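You operate a simulated robot arm through the tools that you are given. There is no shell and no other tool. Be economical: measure what you need, move in short steps, check, and stop when the job is done.

You are at the controls of a simulated two-armed robot. One attempt, no reset.

JOB
Stack the tall grey box labelled "D" from the top of the green cabinet on top of the tall grey box labelled "M". Put the tall white lamp on the yellow out mark. Stack the short grey box marked "BOX 59" from the top of the test bench on top of the short grey box that says "BOX 35". Put the grey tin on the top of the test bench away on the middle shelf of bay c. Put the green can marked "guava" from the top of the test bench on the bed of the bag sealer and the green can that says "kiwi" in the inside of the silver good tray. Stack the cherry red can from the top of the test bench on top of the berry red can. Switch the switch of the control box on. Any order will do. Set down upright: tall white lamp, grey tin, green can.

Only the result counts: the job must be done as asked and must still hold three seconds after the hand-in. Knocking over, shifting, dropping, spilling or breaking anything else fails it.

ROBOT AND FRAMES
Two 7-joint arms with two-finger parallel grippers on one trunk, on a base that drives. Base frame: it is fixed to the floor where the robot stands at the start and does not move with it; the origin is under the middle of the robot, x ahead of it, y to its left, z up. Units: m, degrees, N and s.
The left shoulder is at the start at [-0.109, 0.119, 0.729], the right one opposite. With the tool pointing down near the work surface each hand reaches from about 0.1 to 0.56 m from the robot's upright axis, wherever it stands, measured 20 degrees to its own side. Places, roughly: bed of the bag sealer (29x19 cm) [-0.6, -6.96, 0.84]; green can [0.75, -4.75, 1]; grey tin [0.25, -4.75, 1]; inside of the silver good tray (15x15 cm) [0.1, -4.88, 0.86]; middle shelf of bay C [2.1, 0.7, 0.8]; red can [1, -4.75, 1]; short grey box [0.5, -4.5, 1]; switch of the control box [-4.1, -8.5, 0.9]; tall grey box [0.5, 0, 0.5]; tall white lamp [0.25, -4.5, 1]; yellow out mark (16x17 cm) [0.86, -8.76, 0.8]. Payload 3.43 kg a hand.
The TCP of each hand is the grasp point between the finger pads, 0.03 m short of the fingertips. In the tool frame z runs along the fingers and y along their closing line. The gripper opens to 0.094 m. The fingers are 0.028 m wide and 0.01 m thick; the gripper's body (0.05 by 0.096 m) begins 0.055 m behind the TCP.
Orientation is that of the tool frame in the base frame, as a unit quaternion [w, x, y, z]. With the fingers straight down and closing along the base's y, the tool's x points along the base's -x, its y along +y and its z along -z.

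CONTROLS
- The arms move only by the tool servo_tool. It takes "left_increments", "right_increments" or both (then of equal length, played together; a hand with none holds still); each is a list of rows, each an object of numbers (a shift or turn left out is 0, a gripper value left out holds the last): "tx", "ty", "tz": the shift along the tool's x, y, z in units of 40 mm (1.0 is 40 mm); "rx", "ry", "rz": the turn, a rotation vector about the tool's x, y, z in units of 4 degrees (1.0 is 4 degrees); "grip": the finger opening in m, from 0 to 0.094. In form: [{"tx": .., "ty": .., "tz": .., "rx": .., "ry": .., "rz": .., "grip": ..}, ...]. A call has 1 to 10 rows; each row shifts and turns the commanded pose from where the row before left it, along the tool's axes as they then stand. A call with a number of a shift or a turn outside -1 to 1 is refused whole. A row lasts 0.2 s, in which the tool goes at most 0.05 m and 8.6 degrees; a call with a longer step from one row to the next is refused whole, and so is a gripper value outside its range. A pose out of reach is approached as far as the arm can. The call stops where the force on the tool passes 40 N (or 10 N more than at its start, if that is more) or the arm is blocked; 0.2 s more then pass. The fingers move at their own pace (about 0.153 m/s each) and stop on an object; they squeeze with about 24 N. The grip force told is the motor's: it shows also when the fingers shut on nothing. Time passes only in rows, and 0.2 s behind the last, so rows that do not move let the fingers close. It gives the time, the measured TCP pose, the force on the tool (base axes), the opening and the grip force at its end, in the units of the frame above (readings bear some noise), with the torque about the TCP (base axes, N m) and any sound that the robot's microphone picked up, and new pictures: "pictures" is both (left out), scene, wrist or none (wrist: the cameras of the hands that moved).
- Cameras (640 x 400 px; columns grow to the right, rows downward): "scene" is now at [0.037, 0.0128, 1.4272]; the picture's right is [0.19, -0.98, 0.00], its down [-0.79, -0.15, -0.59] and it looks along [0.58, 0.11, -0.81] (base axes); focal length 287 px, centre (320, 200). "left" rides on the left gripper at [0.076, -0.014, -0.102] in its tool frame; the picture's right is [0.18, 0.98, 0.00], its down [-0.75, 0.14, -0.64] and it looks along [-0.63, 0.12, 0.77] (tool axes); focal length 243 px, centre (320, 200). "right" rides on the right gripper at [0.076, 0.014, -0.102] in its tool frame; the picture's right is [-0.18, 0.98, 0.00], its down [-0.75, -0.14, -0.64] and it looks along [-0.63, -0.12, 0.77] (tool axes); focal length 243 px, centre (320, 200).
- lift_body(by): slides the trunk up (or, below 0, down) by that many m; the arms and the scene camera ride with it, the base frame stays. It gives what a move gives, with no picture.
- roll_base(legs): drives the robot by 1 to 6 legs, each [ahead, left, turn to the left] in m, m and degrees, along the robot's own axes; the way and the turn of a leg run together, so that a leg with both is an arc; at most 1.5 m and 180 degrees a leg. The arms and the cameras ride along, it lands a little off, and it stops where it bumps. It gives what a move gives, and a new picture of the scene camera.
- aim_head(pan, tilt): turns the head with the scene camera to pan (to the left, within 143 degrees either way) and tilt (down, from -29 to 69), counted from straight ahead of the robot. It gives what a move gives, and a new picture of the scene camera.
- probe_pixels(camera, pixels): for up to 12 pixels [column, row] of the newest picture of that camera ("zoom" is the newest enlarged one), the place [x, y, z] in the base frame of the surface seen there, good to about 0.002 m. No time passes.
- inspect(camera, box): a new picture of the part [left, top, right, bottom] of that camera's present view, enlarged. No time passes.
- hand_in(): hands the job in; it is judged then, once.

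Work in short steps. Measure before you move; look again where a grasp or a placing could have gone wrong, and mend it. You have 145 turns and 260 pictures in all, those below and enlarged ones among them. Open the grippers and draw the arms clear of the work before you hand the job in, unless the task says otherwise; then end with one line.

The tools are called as name(argument=value, ...) on one line, values as JSON. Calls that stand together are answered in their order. servo_tool: Moves the arms, as the interface text tells. Its arguments: {"type":"object","properties":{"left_increments":{"type":"array","items":{"type":"object","properties":{"tx":{"type":"number"},"ty":{"type":"number"},"tz":{"type":"number"},"rx":{"type":"number"},"ry":{"type":"number"},"rz":{"type":"number"},"grip":{"type":"number"}}}},"right_increments":{"type":"array","items":{"type":"object","properties":{"tx":{"type":"number"},"ty":{"type":"number"},"tz":{"type":"number"},"rx":{"type":"number"},"ry":{"type":"number"},"rz":{"type":"number"},"grip":{"type":"number"}}}},"pictures":{"type":"string","enum":["both","scene","wrist","none"]}},"required":[]} The other tools are called the same way: lift_body (by) slides the trunk up or down; roll_base (legs) drives the base; aim_head (pan, tilt) turns the head that bears the scene camera; probe_pixels (camera, pixels) gives the place of the surface under pixels of a picture; inspect (camera, box) takes an enlarged picture of a part of a camera's view; hand_in () hands the job in.

At the start:

```text
time: 0.0
left_position: [0.3533, 0.2436, 0.8534]
left_tool_rot: [0.0, 0.0, 1.0, 0.0]
left_force: [0.6, 0.1, -1.3]
left_wrist_torque: [0.03, -0.01, -0.01]
left_width: 0.0937
left_grasp_force: 0.1
right_position: [0.2863, -0.0807, 0.8488]
right_tool_rot: [0.0, -0.001, 1.0, 0.0]
right_force: [-0.2, -0.6, 0.9]
right_wrist_torque: [0.02, 0.01, -0.01]
right_width: 0.0939
right_grasp_force: 0.1
trunk travel left (down, up): [-0.15, 0.185]
robot x, y, heading: [0.0011, -0.0009, -0.3]
head pan, tilt: [11.0, 53.7]
```

scene: 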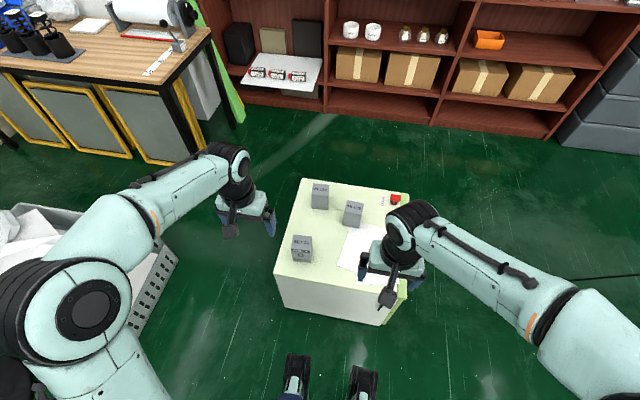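
right: 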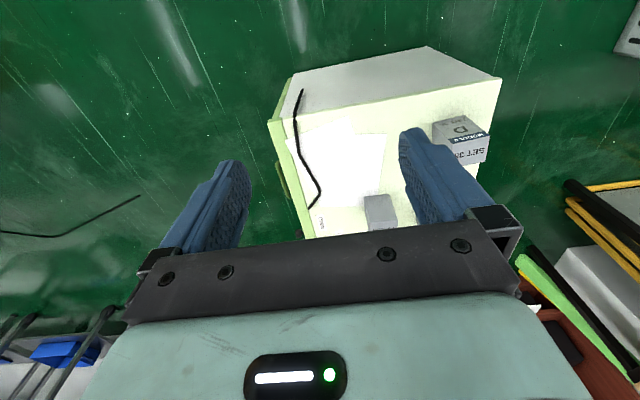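
left: 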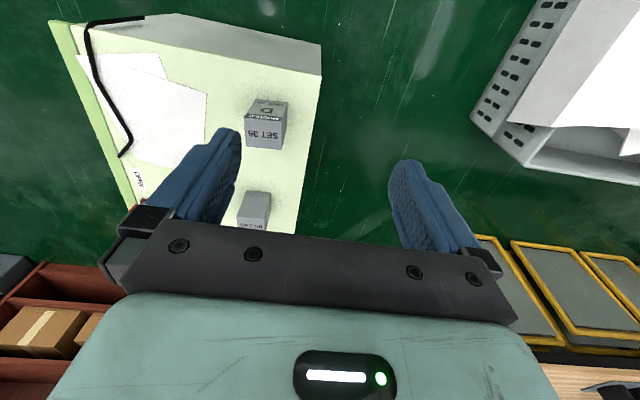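

The scene shows three grey boxes on the cabinet at about (320,196), (353,214), (302,248). I zoom in to read the labels and measure them.

inspect(camera="scene", box=[270, 170, 420, 270])

probe_pixels(camera="scene", pixels=[[320, 188], [353, 207], [302, 241], [320, 203], [354, 221], [302, 255], [330, 230], [396, 198]])

```text
4.00 times, centred on (345, 220) of scene
```

zoom: 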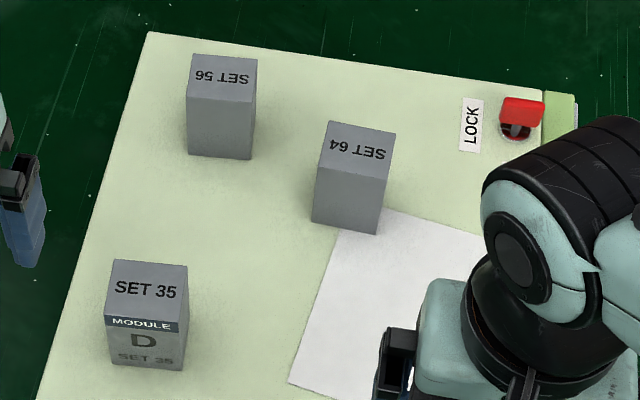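

```text
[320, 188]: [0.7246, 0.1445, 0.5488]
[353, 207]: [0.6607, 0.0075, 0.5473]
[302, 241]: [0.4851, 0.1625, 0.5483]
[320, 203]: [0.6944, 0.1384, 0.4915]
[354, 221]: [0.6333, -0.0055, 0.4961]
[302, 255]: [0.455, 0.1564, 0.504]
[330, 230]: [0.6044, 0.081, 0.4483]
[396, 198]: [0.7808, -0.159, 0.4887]
```

D is the near-left box, and M's label must face away on one of the other two. I look around before driving.

aim_head(pan=-60, tilt=25)

aim_head(pan=-125, tilt=20)

aim_head(pan=60, tilt=30)

```text
time: 1.4
left_position: [0.3543, 0.2438, 0.852]
left_tool_rot: [0.0, 0.0, 1.0, 0.0]
left_force: [-0.2, -0.5, 0.4]
left_wrist_torque: [-0.02, 0.0, 0.0]
left_width: 0.0941
left_grasp_force: 0.1
right_position: [0.2863, -0.0808, 0.8487]
right_tool_rot: [0.0, 0.0, 1.0, 0.0]
right_force: [-0.9, -0.9, -1.1]
right_wrist_torque: [0.0, 0.02, -0.01]
right_width: 0.0938
right_grasp_force: 0.0
trunk travel left (down, up): [-0.15, 0.185]
robot x, y, heading: [0.0021, -0.0013, 0.1]
head pan, tilt: [-60.0, 25.0]
```

scene: 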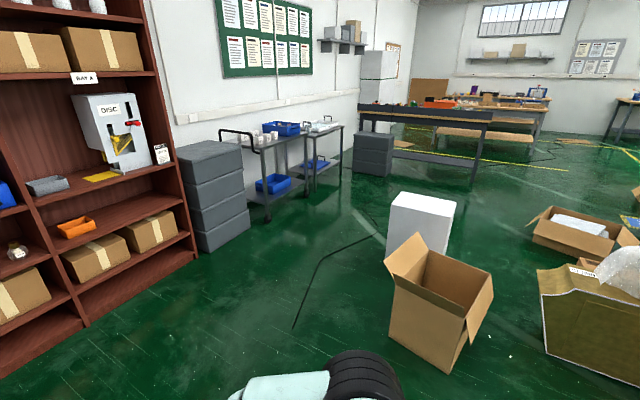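

```text
time: 2.8
left_position: [0.3535, 0.2436, 0.8523]
left_tool_rot: [0.0, 0.0, 1.0, 0.001]
left_force: [0.9, -0.3, -0.4]
left_wrist_torque: [-0.02, 0.0, 0.0]
left_width: 0.0937
left_grasp_force: 0.1
right_position: [0.2865, -0.0809, 0.8482]
right_tool_rot: [0.0, 0.0, 1.0, 0.001]
right_force: [0.3, 0.0, 0.0]
right_wrist_torque: [-0.01, 0.0, -0.01]
right_width: 0.0941
right_grasp_force: 0.1
trunk travel left (down, up): [-0.15, 0.185]
robot x, y, heading: [0.0006, -0.0004, -0.0]
head pan, tilt: [-125.0, 20.0]
```

scene: 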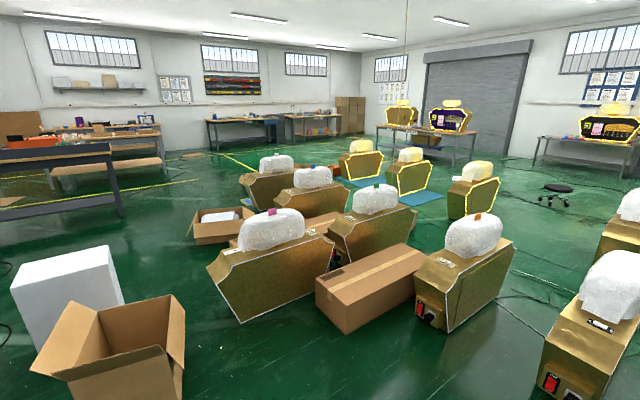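

```text
time: 5.5
left_position: [0.3544, 0.2435, 0.8524]
left_tool_rot: [0.0, 0.0, 1.0, 0.0]
left_force: [0.4, -0.4, 0.4]
left_wrist_torque: [0.01, 0.02, -0.03]
left_width: 0.0941
left_grasp_force: 0.1
right_position: [0.286, -0.0797, 0.8485]
right_tool_rot: [0.001, 0.0, 1.0, 0.0]
right_force: [-0.2, 0.5, 0.4]
right_wrist_torque: [0.03, -0.01, 0.0]
right_width: 0.0938
right_grasp_force: 0.0
trunk travel left (down, up): [-0.15, 0.185]
robot x, y, heading: [0.003, -0.0023, 0.2]
head pan, tilt: [60.0, 30.0]
```

scene: 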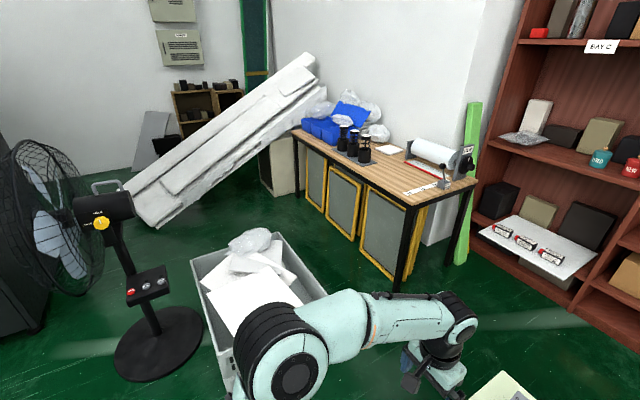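

The open carton sits near (0.1,-1.0), so I take a narrow path on the right of the cabinet to see the boxes' far faces. First I check the footprint and cabinet edges.

aim_head(pan=-30, tilt=55)

```text
time: 7.2
left_position: [0.354, 0.2448, 0.8527]
left_tool_rot: [0.0, -0.001, 1.0, 0.0]
left_force: [-0.1, 0.6, 0.4]
left_wrist_torque: [-0.01, 0.02, -0.02]
left_width: 0.094
left_grasp_force: 0.0
right_position: [0.2874, -0.0813, 0.8477]
right_tool_rot: [0.0, 0.0, 1.0, -0.001]
right_force: [-0.8, 0.0, 0.1]
right_wrist_torque: [-0.01, 0.0, -0.01]
right_width: 0.094
right_grasp_force: 0.1
trunk travel left (down, up): [-0.15, 0.185]
robot x, y, heading: [-0.0022, -0.0045, 0.2]
head pan, tilt: [-30.0, 55.0]
```

scene: 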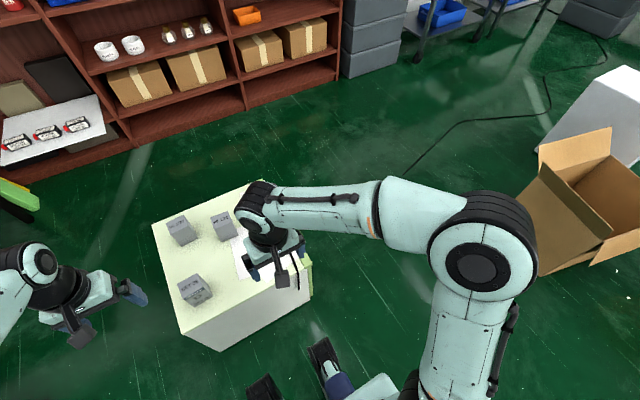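

probe_pixels(camera="scene", pixels=[[218, 348], [310, 296], [310, 262], [540, 268], [530, 215], [605, 150], [330, 108], [152, 226], [325, 350], [262, 386], [550, 140], [255, 185]])

```text
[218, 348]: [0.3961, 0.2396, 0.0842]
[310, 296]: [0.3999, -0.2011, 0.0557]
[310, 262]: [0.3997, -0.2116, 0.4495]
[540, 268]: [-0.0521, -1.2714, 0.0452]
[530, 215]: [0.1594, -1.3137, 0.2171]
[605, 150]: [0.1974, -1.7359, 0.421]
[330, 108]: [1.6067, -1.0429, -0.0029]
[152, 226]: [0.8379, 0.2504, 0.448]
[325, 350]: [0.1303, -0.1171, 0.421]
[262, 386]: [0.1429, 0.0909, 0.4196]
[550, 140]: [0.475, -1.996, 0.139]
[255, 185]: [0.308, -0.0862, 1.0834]
```

The carton starts at y ≈ -1.2 and the shelf at x ≈ 1.6, so a lane at y=-0.65 is free. I drive there and look back at the boxes.

roll_base(legs=[[0, -0.65, 0], [1.0, 0, 0]])

aim_head(pan=115, tilt=45)

inspect(camera="scene", box=[220, 125, 420, 250])

```text
time: 18.1
left_position: [1.3535, -0.4169, 0.8527]
left_tool_rot: [0.0, 0.007, 1.0, 0.0]
left_force: [-0.2, -1.1, 0.5]
left_wrist_torque: [0.02, 0.02, 0.03]
left_width: 0.0941
left_grasp_force: 0.1
right_position: [1.2823, -0.7409, 0.8486]
right_tool_rot: [0.0, 0.007, 1.0, 0.001]
right_force: [0.9, 0.0, -0.4]
right_wrist_torque: [0.0, 0.0, 0.04]
right_width: 0.0939
right_grasp_force: 0.0
trunk travel left (down, up): [-0.15, 0.185]
robot x, y, heading: [0.9956, -0.6587, -0.9]
head pan, tilt: [-30.0, 55.0]
```

scene: 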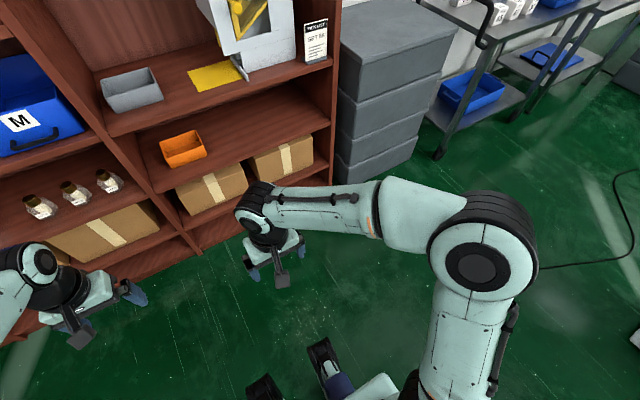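

```text
time: 20.4
left_position: [1.3529, -0.4173, 0.8528]
left_tool_rot: [0.0, 0.006, 1.0, 0.0]
left_force: [0.5, 0.0, 0.1]
left_wrist_torque: [0.0, 0.03, 0.02]
left_width: 0.0941
left_grasp_force: 0.0
right_position: [1.2814, -0.7405, 0.8489]
right_tool_rot: [0.0, 0.006, 1.0, 0.0]
right_force: [0.3, -0.9, -0.2]
right_wrist_torque: [0.01, -0.01, 0.01]
right_width: 0.0941
right_grasp_force: 0.1
trunk travel left (down, up): [-0.15, 0.185]
robot x, y, heading: [0.9965, -0.6542, -0.7]
head pan, tilt: [115.0, 45.0]
```

scene: 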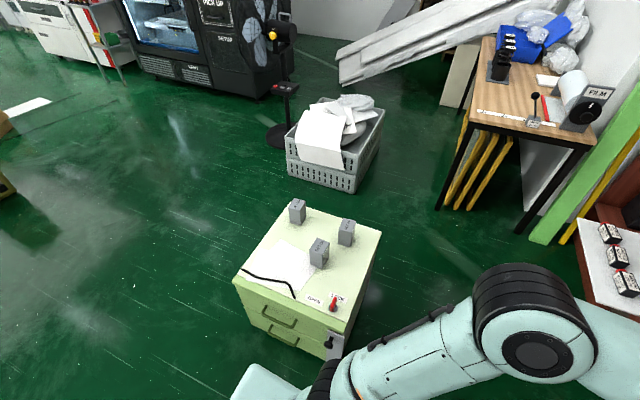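

```text
3.20 times, centred on (320, 188) of scene
```

zoom: 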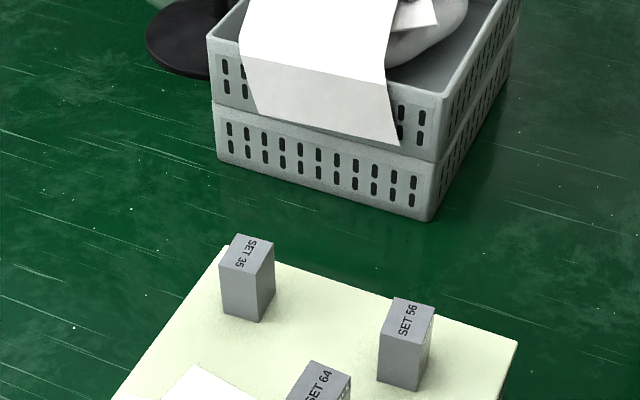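

inspect(camera="scene", box=[300, 213, 364, 273])

```text
6.67 times, centred on (332, 243) of scene
```

zoom: 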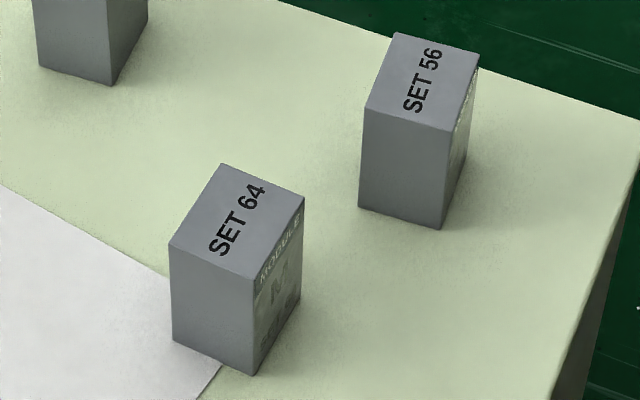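

SET 64 appears to be M; I turn left and shift toward the shelf for a sure reading of both.

roll_base(legs=[[0, 0, 90], [0, -0.22, 0]])

aim_head(pan=40, tilt=45)

```text
time: 26.8
left_position: [0.9633, -0.3041, 0.852]
left_tool_rot: [0.001, 0.71, -0.704, 0.001]
left_force: [0.2, 0.1, 0.5]
left_wrist_torque: [0.01, -0.02, 0.01]
left_width: 0.094
left_grasp_force: 0.1
right_position: [1.289, -0.3688, 0.8494]
right_tool_rot: [0.001, 0.71, -0.705, 0.0]
right_force: [0.5, -0.1, -0.9]
right_wrist_torque: [0.0, 0.02, -0.02]
right_width: 0.0941
right_grasp_force: 0.0
trunk travel left (down, up): [-0.15, 0.185]
robot x, y, heading: [1.2119, -0.6546, 90.3]
head pan, tilt: [115.0, 45.0]
```

scene: 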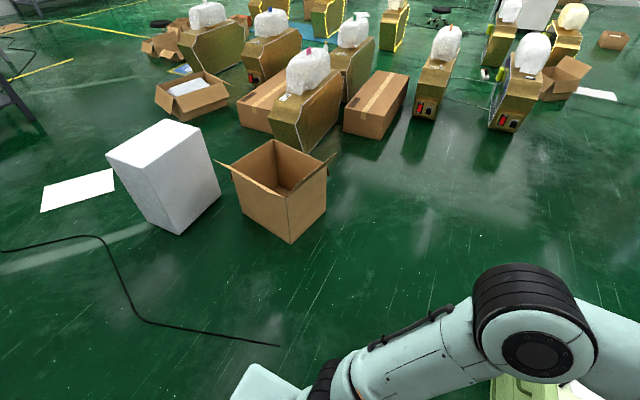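

```text
time: 28.2
left_position: [0.9633, -0.3033, 0.8521]
left_tool_rot: [0.0, 0.709, -0.705, 0.0]
left_force: [0.8, 0.0, 0.7]
left_wrist_torque: [-0.03, 0.03, 0.0]
left_width: 0.0939
left_grasp_force: 0.1
right_position: [1.2885, -0.3682, 0.8482]
right_tool_rot: [0.0, 0.71, -0.704, 0.0]
right_force: [-0.9, -0.4, 0.6]
right_wrist_torque: [-0.01, -0.01, 0.0]
right_width: 0.0936
right_grasp_force: 0.0
trunk travel left (down, up): [-0.15, 0.185]
robot x, y, heading: [1.212, -0.6562, 90.5]
head pan, tilt: [40.0, 45.0]
```

scene: 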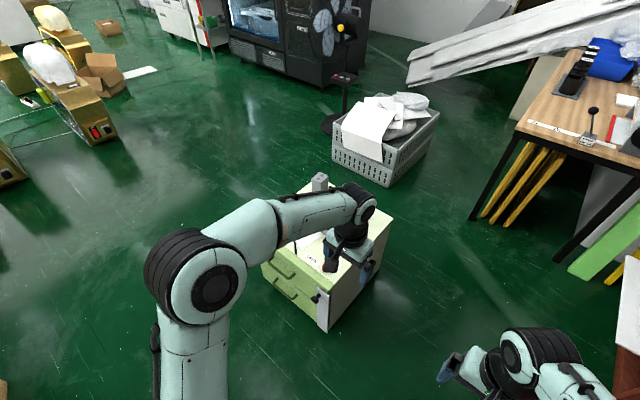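

The arm blocks the view; I drive on alongside the cabinet and use the left wrist camera and the head.

roll_base(legs=[[0.5, 0, 0]])

aim_head(pan=80, tilt=55)

```text
time: 31.2
left_position: [0.9558, 0.1955, 0.8517]
left_tool_rot: [0.0, 0.713, -0.701, 0.0]
left_force: [0.5, 0.6, 0.8]
left_wrist_torque: [-0.01, 0.0, -0.01]
left_width: 0.0941
left_grasp_force: 0.2
right_position: [1.2815, 0.1337, 0.8491]
right_tool_rot: [0.0, 0.713, -0.701, 0.0]
right_force: [0.7, -0.3, -0.7]
right_wrist_torque: [-0.02, 0.01, 0.03]
right_width: 0.0944
right_grasp_force: 0.0
trunk travel left (down, up): [-0.15, 0.185]
robot x, y, heading: [1.2055, -0.1568, 90.7]
head pan, tilt: [40.0, 45.0]
```

scene: 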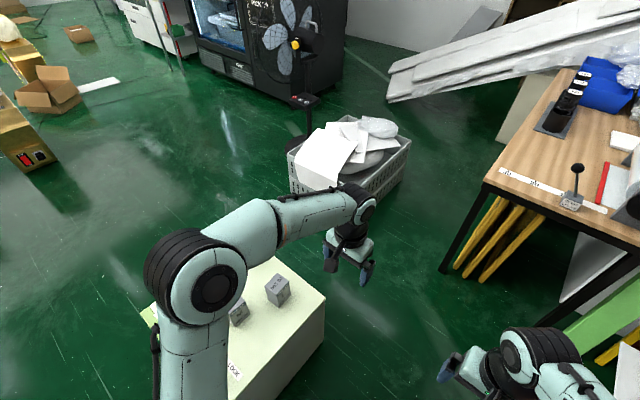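

```text
time: 32.3
left_position: [0.9573, 0.1956, 0.853]
left_tool_rot: [-0.001, 0.713, -0.702, 0.0]
left_force: [-0.6, 0.4, -1.0]
left_wrist_torque: [-0.05, -0.03, 0.01]
left_width: 0.0943
left_grasp_force: 0.1
right_position: [1.2813, 0.1332, 0.8485]
right_tool_rot: [0.0, 0.713, -0.702, -0.001]
right_force: [-0.4, -0.2, 0.2]
right_wrist_torque: [0.01, 0.01, 0.0]
right_width: 0.0944
right_grasp_force: 0.0
trunk travel left (down, up): [-0.15, 0.185]
robot x, y, heading: [1.2055, -0.1526, 91.1]
head pan, tilt: [80.0, 55.0]
```

scene: 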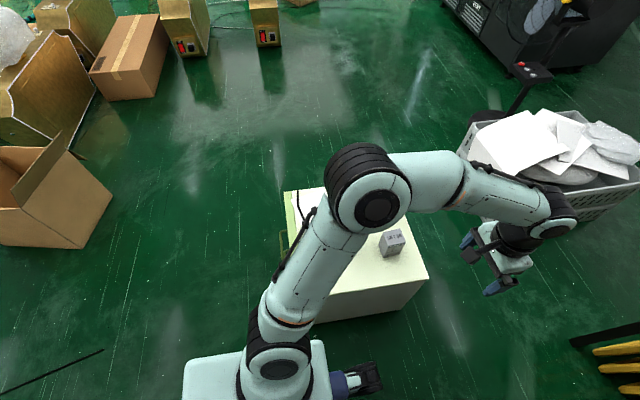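

I turn to face the cabinet from this side.

roll_base(legs=[[0, 0, 75]])

aim_head(pan=0, tilt=50)

inspect(camera="scene", box=[220, 125, 420, 250])

```text
time: 35.9
left_position: [0.806, -0.3127, 0.8523]
left_tool_rot: [0.001, 0.994, -0.112, 0.0]
left_force: [0.5, 0.1, 0.4]
left_wrist_torque: [-0.02, 0.0, 0.0]
left_width: 0.094
left_grasp_force: 0.2
right_position: [0.9434, -0.0116, 0.8491]
right_tool_rot: [0.0, 0.994, -0.112, 0.0]
right_force: [-0.3, 0.1, -0.1]
right_wrist_torque: [0.0, 0.0, 0.03]
right_width: 0.0939
right_grasp_force: 0.1
trunk travel left (down, up): [-0.15, 0.185]
robot x, y, heading: [1.2015, -0.1602, 167.3]
head pan, tilt: [80.0, 55.0]
```

scene: 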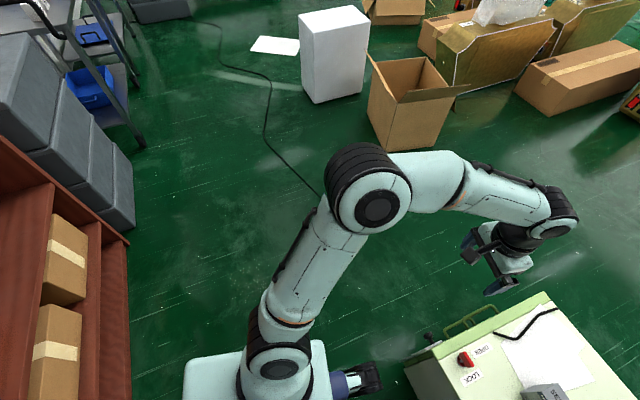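

```text
time: 37.5
left_position: [0.8056, -0.3141, 0.8518]
left_tool_rot: [0.001, 0.994, -0.112, 0.0]
left_force: [0.4, 0.5, -1.2]
left_wrist_torque: [0.01, -0.04, 0.01]
left_width: 0.094
left_grasp_force: 0.0
right_position: [0.9435, -0.0128, 0.8487]
right_tool_rot: [0.0, 0.994, -0.112, 0.0]
right_force: [1.1, 0.2, 0.1]
right_wrist_torque: [-0.02, 0.01, 0.02]
right_width: 0.094
right_grasp_force: 0.1
trunk travel left (down, up): [-0.15, 0.185]
robot x, y, heading: [1.2057, -0.1508, 167.1]
head pan, tilt: [0.0, 50.0]
```

scene: 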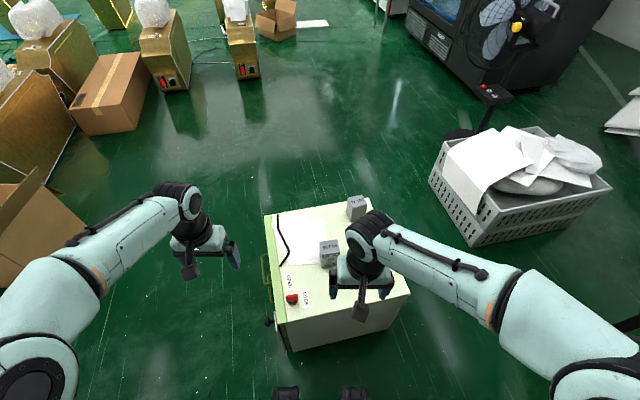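

```text
3.20 times, centred on (320, 188) of scene
```

zoom: 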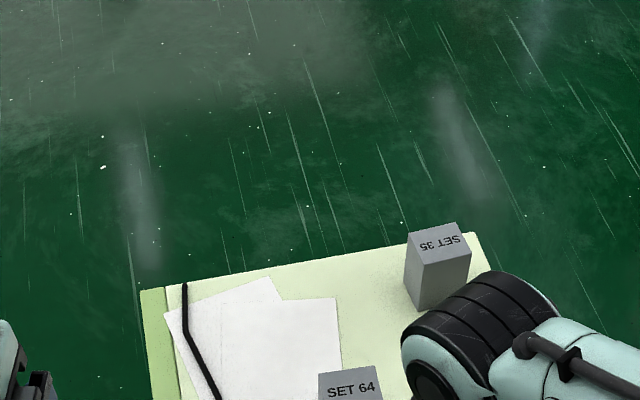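

The right wrist camera now faces both boxes; I view through it.

inspect(camera="right", box=[0, 0, 640, 400])

inspect(camera="scene", box=[290, 220, 350, 280])

```text
1.00 times, centred on (320, 200) of right (not enlarged: the box is as wide or as high as the picture)
```

zoom: 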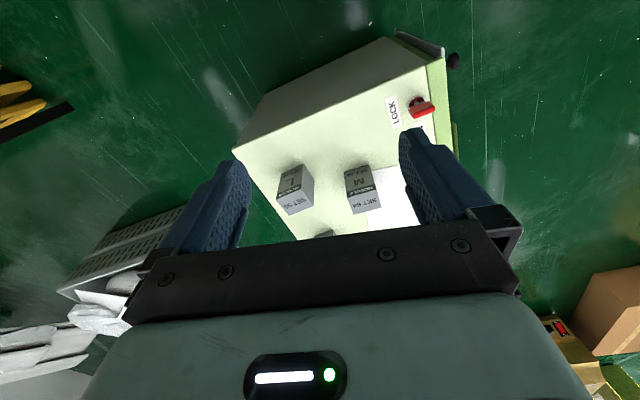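

```text
6.67 times, centred on (320, 250) of scene
```

zoom: 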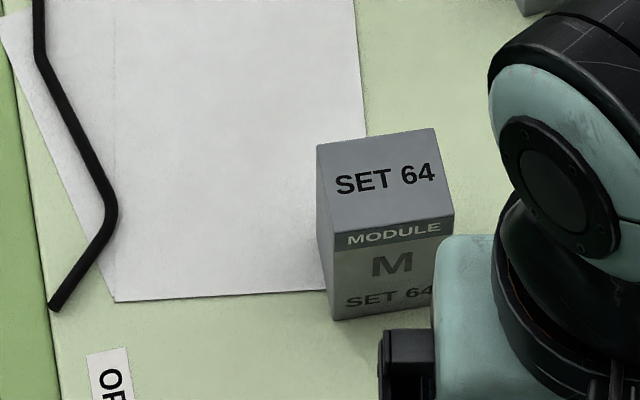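

M is SET 64 at about (0.645,0.005). I drive back round to the front of the cabinet to pick D with the left hand.

roll_base(legs=[[0, 0, 13], [0, 0.5, 0], [1.2, 0, 0], [0, 0, 180], [0, 0.62, 0]])

aim_head(pan=0, tilt=69)

```text
time: 61.7
left_position: [0.3957, 0.1878, 0.8526]
left_tool_rot: [0.0, 0.016, 1.0, 0.001]
left_force: [-0.1, -0.4, -0.1]
left_wrist_torque: [0.04, 0.0, 0.01]
left_width: 0.094
left_grasp_force: 0.0
right_position: [0.3191, -0.1342, 0.8492]
right_tool_rot: [-0.001, 0.017, 1.0, 0.0]
right_force: [-0.7, 0.6, 0.6]
right_wrist_torque: [0.01, -0.01, -0.03]
right_width: 0.094
right_grasp_force: 0.1
trunk travel left (down, up): [-0.15, 0.185]
robot x, y, heading: [0.0393, -0.0442, -2.2]
head pan, tilt: [0.0, 50.0]
```

scene: 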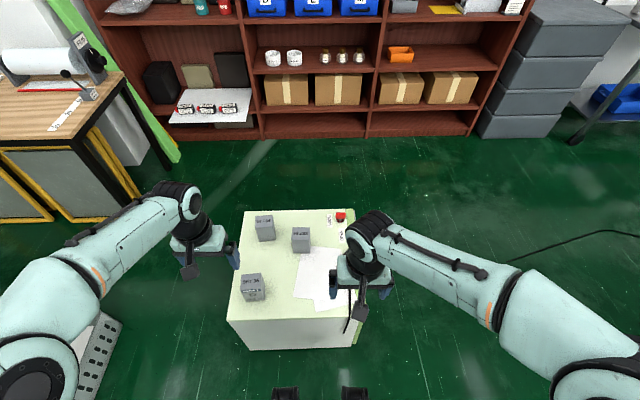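

```text
time: 62.5
left_position: [0.3969, 0.1869, 0.8524]
left_tool_rot: [0.0, 0.016, 1.0, 0.001]
left_force: [0.0, 0.5, 0.8]
left_wrist_torque: [-0.01, 0.02, 0.0]
left_width: 0.0939
left_grasp_force: 0.1
right_position: [0.3184, -0.1346, 0.8491]
right_tool_rot: [0.0, 0.017, 1.0, 0.0]
right_force: [0.2, -0.4, -0.8]
right_wrist_torque: [0.04, -0.01, 0.0]
right_width: 0.094
right_grasp_force: 0.1
trunk travel left (down, up): [-0.15, 0.185]
robot x, y, heading: [0.0307, -0.0457, -1.8]
head pan, tilt: [0.0, 68.8]
```

scene: 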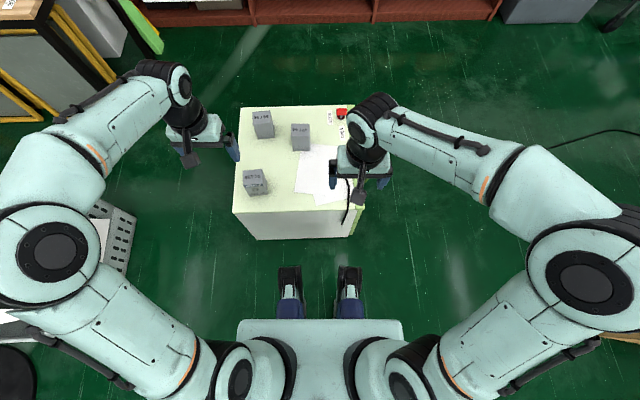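

I measure the box corners and the robot's own front parts at (290,270),(345,268),(270,325).

probe_pixels(camera="scene", pixels=[[290, 270], [347, 269], [270, 325], [247, 172], [266, 172], [265, 183], [249, 185], [292, 126], [308, 126], [309, 138], [294, 139], [300, 190]])

inspect(camera="scene", box=[230, 100, 330, 200])

```text
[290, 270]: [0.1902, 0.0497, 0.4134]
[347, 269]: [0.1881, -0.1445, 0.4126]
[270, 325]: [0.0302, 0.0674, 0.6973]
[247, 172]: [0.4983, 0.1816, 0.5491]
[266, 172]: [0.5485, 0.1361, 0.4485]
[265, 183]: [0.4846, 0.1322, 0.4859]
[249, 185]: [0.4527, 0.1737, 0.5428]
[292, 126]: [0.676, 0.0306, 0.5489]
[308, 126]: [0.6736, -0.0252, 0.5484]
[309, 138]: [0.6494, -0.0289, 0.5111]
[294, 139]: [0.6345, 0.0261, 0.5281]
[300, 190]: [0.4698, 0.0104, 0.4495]
```

```text
4.00 times, centred on (280, 150) of scene
```

zoom: 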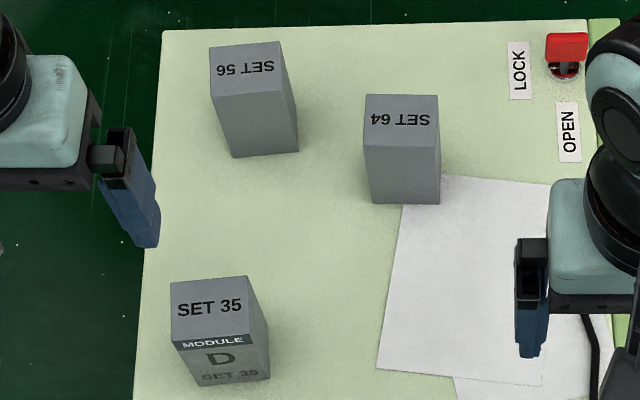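

I probe the tops' corners in the zoomed picture for centres and orientation.

probe_pixels(camera="zoom", pixels=[[175, 287], [243, 281], [253, 329], [180, 337], [370, 98], [435, 100], [436, 141], [367, 142]])

```text
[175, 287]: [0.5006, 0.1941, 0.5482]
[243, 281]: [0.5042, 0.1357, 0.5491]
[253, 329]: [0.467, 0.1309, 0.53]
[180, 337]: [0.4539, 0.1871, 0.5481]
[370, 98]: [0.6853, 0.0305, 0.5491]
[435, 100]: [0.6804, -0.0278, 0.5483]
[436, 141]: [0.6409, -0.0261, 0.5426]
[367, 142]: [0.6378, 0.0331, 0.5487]
```

D top centre ≈ (0.479,0.162), yaw ≈ +5°; M ≈ (0.659,0.003), yaw ≈ -4°. I bring the left hand above D, turned to suit it.

servo_tool(left_increments=[{"tx": -0.69, "ty": -0.19}, {"tx": -0.69, "ty": -0.19}, {"tx": -0.69, "ty": -0.19}, {"rz": -0.87}, {"rz": -0.87}, {"tz": 1}, {"tz": 1}, {"tz": 1}, {"tz": 1}, {"tz": 1}])

```text
time: 64.7
left_position: [0.4775, 0.1599, 0.6513]
left_tool_rot: [0.001, -0.044, 0.999, 0.001]
left_force: [0.9, -1.0, -0.1]
left_wrist_torque: [-0.03, 0.01, 0.01]
left_width: 0.0938
left_grasp_force: 0.0
right_position: [0.3184, -0.1346, 0.8494]
right_tool_rot: [0.0, 0.017, 1.0, 0.0]
right_force: [-0.2, 0.1, 1.1]
right_wrist_torque: [-0.01, 0.0, 0.0]
right_width: 0.0941
right_grasp_force: 0.1
trunk travel left (down, up): [-0.15, 0.185]
robot x, y, heading: [0.0329, -0.0449, -2.0]
head pan, tilt: [0.0, 68.8]
```

scene: 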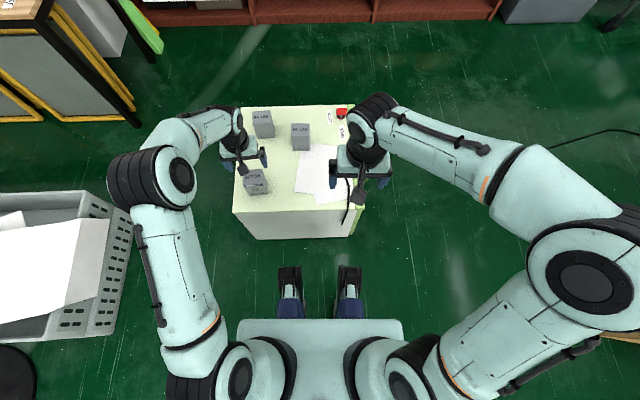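
left: 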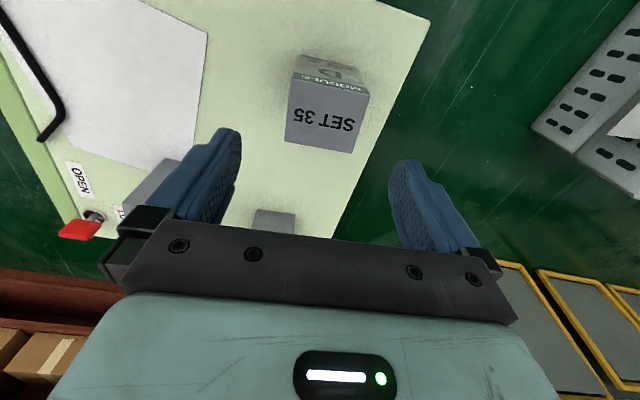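

I measure the top's corners from the wrist camera for exact yaw.

probe_pixels(camera="left", pixels=[[294, 80], [366, 97], [353, 150], [288, 139]])

```text
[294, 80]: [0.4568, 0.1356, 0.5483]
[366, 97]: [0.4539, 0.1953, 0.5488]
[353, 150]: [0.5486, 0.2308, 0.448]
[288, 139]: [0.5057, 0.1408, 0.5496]
```

Yaw ≈ +4.5°, centre ≈ (0.480,0.166). I shift 5 mm, descend to z 0.51 and close.

servo_tool(left_increments=[{"tx": -0.06, "ty": 0.12}, {"tz": 0.9}, {"tz": 0.9}, {"tz": 0.9}, {"tz": 0.8}, {"grip": 0.0}, {}, {}, {"tz": -0.5}, {"tz": -1}])

```text
time: 66.9
left_position: [0.4789, 0.1666, 0.5717]
left_tool_rot: [0.0, -0.044, 0.999, 0.0]
left_force: [0.0, -0.1, -2.6]
left_wrist_torque: [0.01, 0.01, -0.01]
left_width: 0.0692
left_grasp_force: 24.3
right_position: [0.3183, -0.1341, 0.8495]
right_tool_rot: [0.0, 0.017, 1.0, 0.0]
right_force: [-0.3, -0.4, -0.2]
right_wrist_torque: [-0.02, 0.0, -0.01]
right_width: 0.0938
right_grasp_force: 0.1
trunk travel left (down, up): [-0.15, 0.185]
robot x, y, heading: [0.0333, -0.0438, -2.0]
head pan, tilt: [0.0, 68.8]
```

scene: 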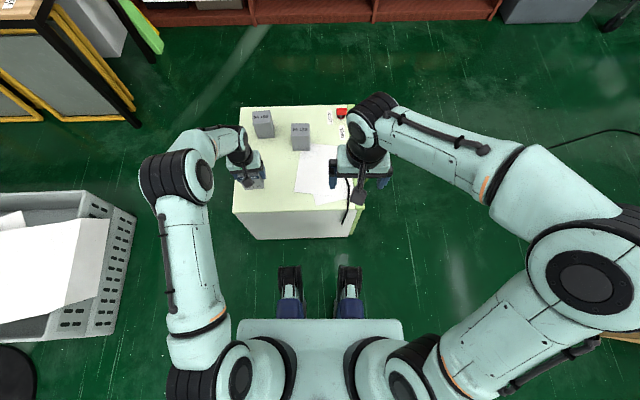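
left: 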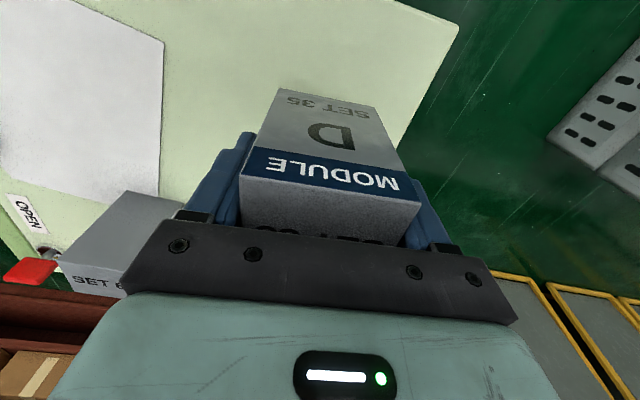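

D is held firmly (width 0.069). I lift it clear and drive nearer so M is in reach of the left hand.

servo_tool(left_increments=[{"tz": -1}, {"tz": -1}, {"tz": -1}], pictures="none")

roll_base(legs=[[0.1, -0.15, 2]])

inspect(camera="left", box=[0, 0, 640, 400])

```text
time: 67.7
left_position: [0.4798, 0.1652, 0.6926]
left_tool_rot: [-0.001, -0.044, 0.999, 0.0]
left_force: [0.3, -0.1, -2.2]
left_wrist_torque: [0.0, -0.01, -0.01]
left_width: 0.0695
left_grasp_force: 23.8
right_position: [0.3179, -0.1342, 0.8486]
right_tool_rot: [0.0, 0.017, 1.0, 0.0]
right_force: [-0.4, -0.4, -0.6]
right_wrist_torque: [0.0, 0.02, -0.01]
right_width: 0.0939
right_grasp_force: 0.0
trunk travel left (down, up): [-0.15, 0.185]
robot x, y, heading: [0.0375, -0.0433, -2.1]
head pan, tilt: [0.0, 68.8]
```

```text
time: 69.7
left_position: [0.5421, 0.0354, 0.6911]
left_tool_rot: [-0.001, -0.062, 0.998, 0.0]
left_force: [-0.6, -0.3, -1.6]
left_wrist_torque: [-0.01, 0.0, -0.01]
left_width: 0.0692
left_grasp_force: 24.2
right_position: [0.391, -0.2704, 0.8487]
right_tool_rot: [0.0, -0.001, 1.0, -0.001]
right_force: [-0.9, 0.3, 0.4]
right_wrist_torque: [0.01, -0.01, -0.02]
right_width: 0.094
right_grasp_force: 0.0
trunk travel left (down, up): [-0.15, 0.185]
robot x, y, heading: [0.1027, -0.1896, 0.3]
head pan, tilt: [0.0, 68.8]
stopped in leg 1: the robot was blocked; the commanded pose is now the measured one
```

scene: 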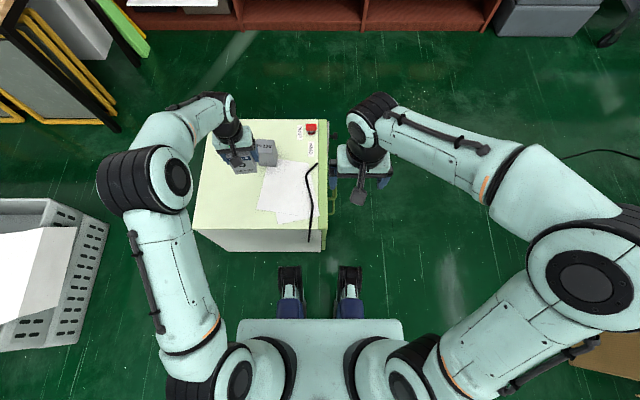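

```text
1.00 times, centred on (320, 200) of left (not enlarged: the box is as wide or as high as the picture)
```

zoom: 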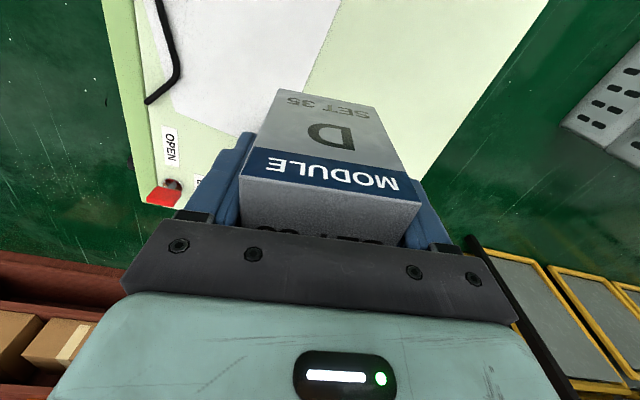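

The base touched something at x≈0.10 (footprint reaches ~0.3 ahead). I check that the cabinet and M have not moved.

inspect(camera="scene", box=[180, 100, 340, 200])

probe_pixels(camera="scene", pixels=[[325, 205], [318, 196], [274, 143], [260, 143], [275, 158], [204, 118], [205, 121], [310, 129], [300, 218]])

```text
4.00 times, centred on (260, 150) of scene
```

zoom: 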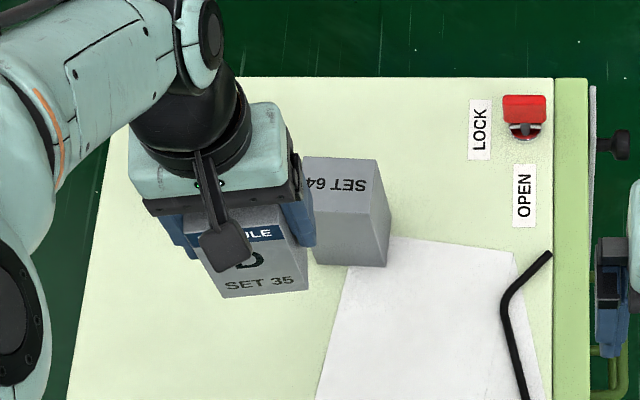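

```text
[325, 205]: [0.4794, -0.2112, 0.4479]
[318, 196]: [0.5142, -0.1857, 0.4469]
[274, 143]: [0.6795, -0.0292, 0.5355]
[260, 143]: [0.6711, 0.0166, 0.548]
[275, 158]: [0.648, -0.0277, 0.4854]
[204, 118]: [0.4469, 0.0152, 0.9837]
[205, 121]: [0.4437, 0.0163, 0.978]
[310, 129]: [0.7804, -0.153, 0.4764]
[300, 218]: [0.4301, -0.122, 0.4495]
```

M and the cabinet are where they were. I move D over M and turn it to M's yaw.

servo_tool(left_increments=[{"tx": -0.7, "ty": -0.29}, {"tx": -0.7, "ty": -0.29}, {"tx": -0.7, "ty": -0.29}, {"tx": -0.7, "ty": -0.29}, {"rz": 0.93}, {"rz": 0.93}, {"rz": 0.93}, {}])

```text
time: 71.5
left_position: [0.6489, 0.0025, 0.6917]
left_tool_rot: [0.0, 0.035, 0.999, 0.0]
left_force: [0.0, 0.5, -2.9]
left_wrist_torque: [-0.02, 0.01, -0.01]
left_width: 0.0692
left_grasp_force: 23.6
left hand out of reach, approached as far as the arm can: row 4
right_position: [0.3919, -0.2721, 0.8491]
right_tool_rot: [0.0, -0.002, 1.0, -0.001]
right_force: [0.0, -0.3, -0.1]
right_wrist_torque: [0.02, 0.01, 0.0]
right_width: 0.094
right_grasp_force: 0.1
trunk travel left (down, up): [-0.15, 0.185]
robot x, y, heading: [0.1064, -0.1884, 0.2]
head pan, tilt: [0.0, 68.8]
```

scene: 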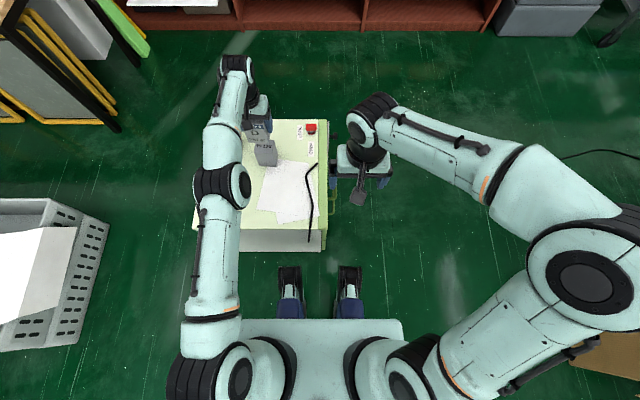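
left: 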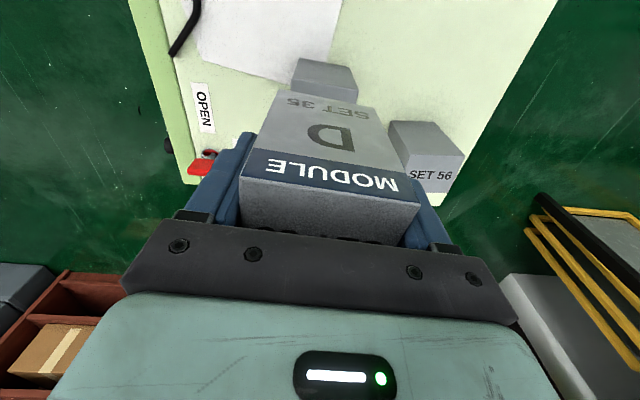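

The arm stopped 10 mm short at this height; lower down it has more reach, so I descend and then extend.

servo_tool(left_increments=[{"tz": 0.7}, {"tz": 0.7}, {"tx": -0.25}, {}])

```text
time: 72.5
left_position: [0.6478, 0.0037, 0.6336]
left_tool_rot: [0.0, 0.036, 0.999, 0.0]
left_force: [-0.7, 0.7, -2.7]
left_wrist_torque: [0.0, 0.03, 0.01]
left_width: 0.0691
left_grasp_force: 24.3
left hand out of reach, approached as far as the arm can: row 3
right_position: [0.3915, -0.2699, 0.8487]
right_tool_rot: [0.0, -0.001, 1.0, 0.0]
right_force: [0.1, 0.0, -1.3]
right_wrist_torque: [0.0, -0.04, -0.04]
right_width: 0.0941
right_grasp_force: 0.0
trunk travel left (down, up): [-0.15, 0.185]
robot x, y, heading: [0.1071, -0.191, 0.1]
head pan, tilt: [0.0, 68.8]
```

scene: 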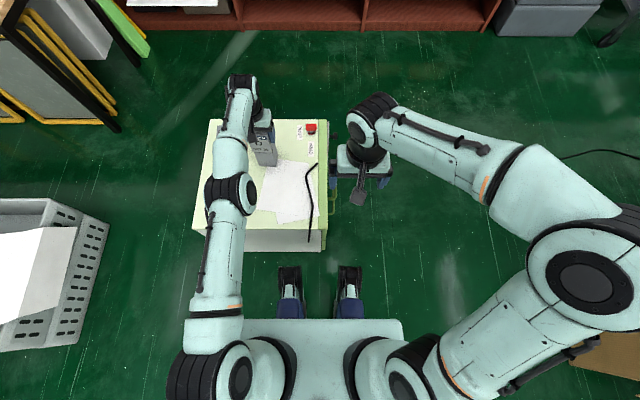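
left: 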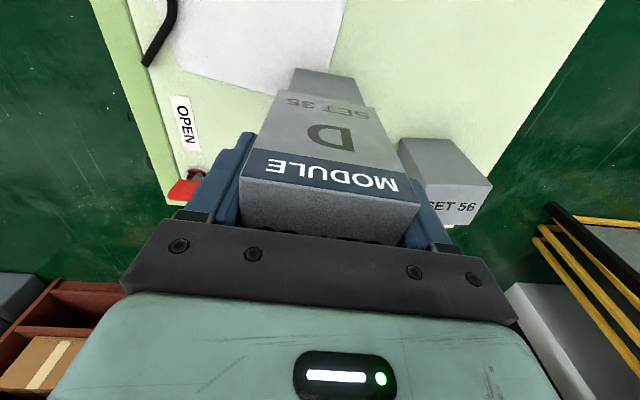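

I raise the trunk to bring the shoulder level with the wrist, which lengthens horizontal reach, then redo the move.

lift_body(by=0.1)

servo_tool(left_increments=[{"tz": 0.8}, {"tz": 0.8}, {"tz": 0.7}, {"tx": -0.3}, {}], pictures="scene")

```text
time: 73.8
left_position: [0.6476, 0.0009, 0.7338]
left_tool_rot: [0.0, 0.036, 0.999, 0.0]
left_force: [-0.7, 0.2, -2.3]
left_wrist_torque: [-0.01, 0.0, 0.01]
left_width: 0.0693
left_grasp_force: 23.5
right_position: [0.3893, -0.2712, 0.9486]
right_tool_rot: [-0.001, -0.001, 1.0, -0.001]
right_force: [-0.4, -0.6, -0.3]
right_wrist_torque: [-0.02, -0.04, -0.02]
right_width: 0.0939
right_grasp_force: 0.1
trunk travel left (down, up): [-0.25, 0.085]
robot x, y, heading: [0.1049, -0.1896, -0.1]
head pan, tilt: [0.0, 68.8]
```

```text
time: 75.0
left_position: [0.6457, 0.004, 0.643]
left_tool_rot: [-0.001, 0.037, 0.999, 0.0]
left_force: [-0.4, 0.5, -2.6]
left_wrist_torque: [-0.01, 0.0, -0.01]
left_width: 0.069
left_grasp_force: 24.5
left hand out of reach, approached as far as the arm can: row 4
right_position: [0.3918, -0.2696, 0.9495]
right_tool_rot: [0.0, -0.002, 1.0, 0.0]
right_force: [0.1, 0.4, 0.1]
right_wrist_torque: [-0.02, 0.0, -0.03]
right_width: 0.0937
right_grasp_force: 0.0
trunk travel left (down, up): [-0.25, 0.085]
robot x, y, heading: [0.1056, -0.1901, 0.2]
head pan, tilt: [0.0, 68.8]
```

scene: 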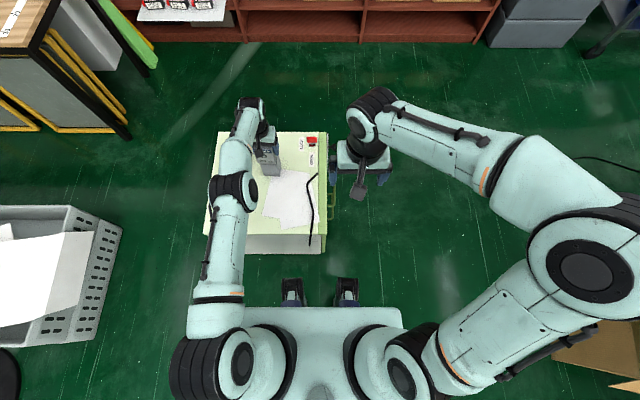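

Turning the robot right brings the left shoulder forward, which gains reach. I lift D, back off 5 cm and turn right 25°.

servo_tool(left_increments=[{"tz": -1}, {"tz": -0.7}], pictures="none")

roll_base(legs=[[-0.04, 0, 0], [0, 0, -25]])

```text
time: 75.6
left_position: [0.648, 0.0027, 0.7101]
left_tool_rot: [0.0, 0.036, 0.999, 0.0]
left_force: [0.2, 0.1, -1.3]
left_wrist_torque: [0.0, 0.02, 0.02]
left_width: 0.0693
left_grasp_force: 24.0
right_position: [0.392, -0.2713, 0.9486]
right_tool_rot: [0.0, -0.001, 1.0, 0.001]
right_force: [0.4, 0.0, 0.9]
right_wrist_torque: [-0.01, 0.01, 0.03]
right_width: 0.0939
right_grasp_force: 0.0
trunk travel left (down, up): [-0.25, 0.085]
robot x, y, heading: [0.1062, -0.191, 0.5]
head pan, tilt: [0.0, 68.8]
```

```text
time: 77.8
left_position: [0.6381, -0.2384, 0.7093]
left_tool_rot: [0.0, 0.246, 0.969, 0.001]
left_force: [0.4, 0.5, -2.3]
left_wrist_torque: [0.0, 0.03, -0.02]
left_width: 0.0691
left_grasp_force: 24.4
right_position: [0.2928, -0.3814, 0.949]
right_tool_rot: [0.0, 0.21, 0.978, 0.0]
right_force: [0.2, -0.3, -0.6]
right_wrist_torque: [0.0, 0.0, -0.02]
right_width: 0.0942
right_grasp_force: 0.0
trunk travel left (down, up): [-0.25, 0.085]
robot x, y, heading: [0.0648, -0.1927, -24.2]
head pan, tilt: [0.0, 68.8]
```

scene: 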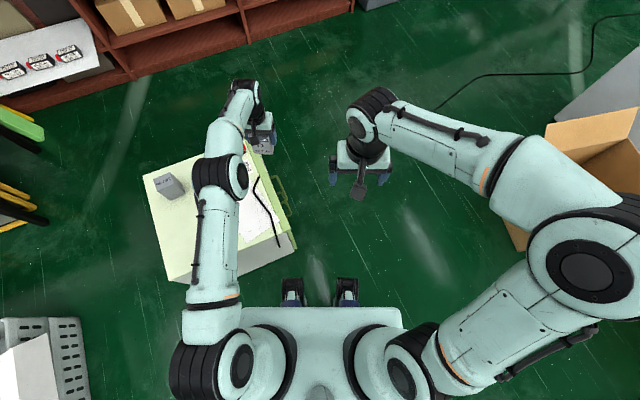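

I swing D back over M and start turning it to M's yaw.

servo_tool(left_increments=[{"tx": 0.4, "ty": 0.925}, {"tx": 0.4, "ty": 0.925}, {"tx": 0.4, "ty": 0.925}, {"tx": 0.4, "ty": 0.925}, {"tx": 0.4, "ty": 0.925}, {"tx": 0.4, "ty": 0.925}, {"rz": -1}, {"rz": -1}, {"rz": -1}, {"rz": -1}], pictures="none")

servo_tool(left_increments=[{"rz": -1}, {"rz": -1}, {}])

```text
time: 80.0
left_position: [0.661, 0.0021, 0.71]
left_tool_rot: [0.0, 0.108, 0.994, 0.0]
left_force: [-0.7, 0.0, -2.1]
left_wrist_torque: [-0.01, 0.02, -0.02]
left_width: 0.0693
left_grasp_force: 23.4
right_position: [0.294, -0.3818, 0.9478]
right_tool_rot: [0.0, 0.211, 0.978, 0.0]
right_force: [0.4, -0.1, -0.3]
right_wrist_torque: [0.03, -0.03, 0.02]
right_width: 0.0939
right_grasp_force: 0.1
trunk travel left (down, up): [-0.25, 0.085]
robot x, y, heading: [0.0658, -0.1937, -24.2]
head pan, tilt: [0.0, 68.8]
```

```text
time: 80.8
left_position: [0.6617, 0.0025, 0.7102]
left_tool_rot: [0.0, 0.038, 0.999, 0.0]
left_force: [0.2, 0.2, -2.2]
left_wrist_torque: [0.01, 0.03, -0.03]
left_width: 0.0689
left_grasp_force: 23.5
right_position: [0.2942, -0.3815, 0.9496]
right_tool_rot: [0.0, 0.21, 0.978, 0.0]
right_force: [0.2, -0.1, 0.2]
right_wrist_torque: [0.0, -0.01, -0.05]
right_width: 0.0939
right_grasp_force: 0.1
trunk travel left (down, up): [-0.25, 0.085]
robot x, y, heading: [0.0682, -0.1954, -24.3]
head pan, tilt: [0.0, 68.8]
```

scene: 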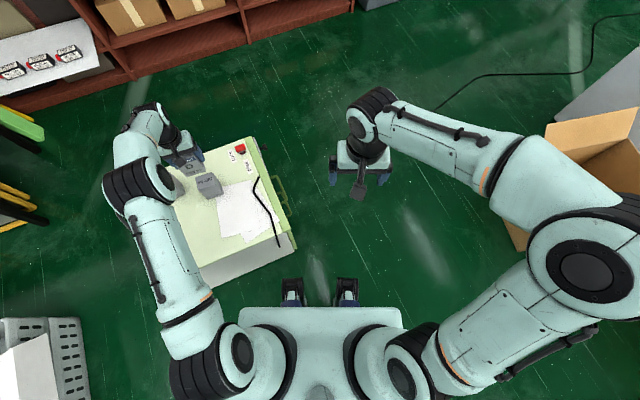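
left: 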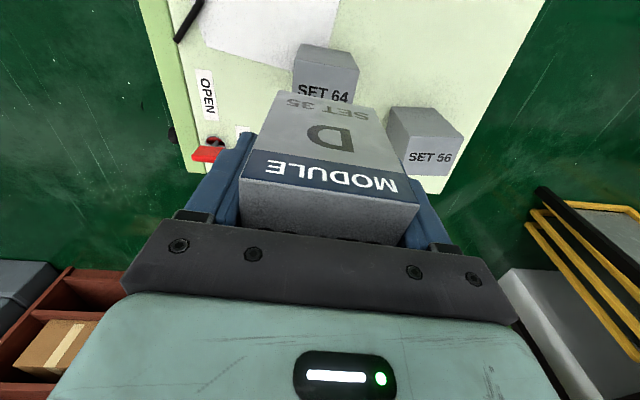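

I compare D's bottom near edge with M's near top edge.

probe_pixels(camera="left", pixels=[[284, 95], [364, 110], [299, 86], [354, 98], [302, 84], [356, 74]])

```text
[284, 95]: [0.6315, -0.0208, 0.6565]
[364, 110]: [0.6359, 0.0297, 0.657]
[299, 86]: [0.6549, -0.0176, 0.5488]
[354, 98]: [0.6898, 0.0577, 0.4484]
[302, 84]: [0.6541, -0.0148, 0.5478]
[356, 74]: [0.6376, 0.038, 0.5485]
```

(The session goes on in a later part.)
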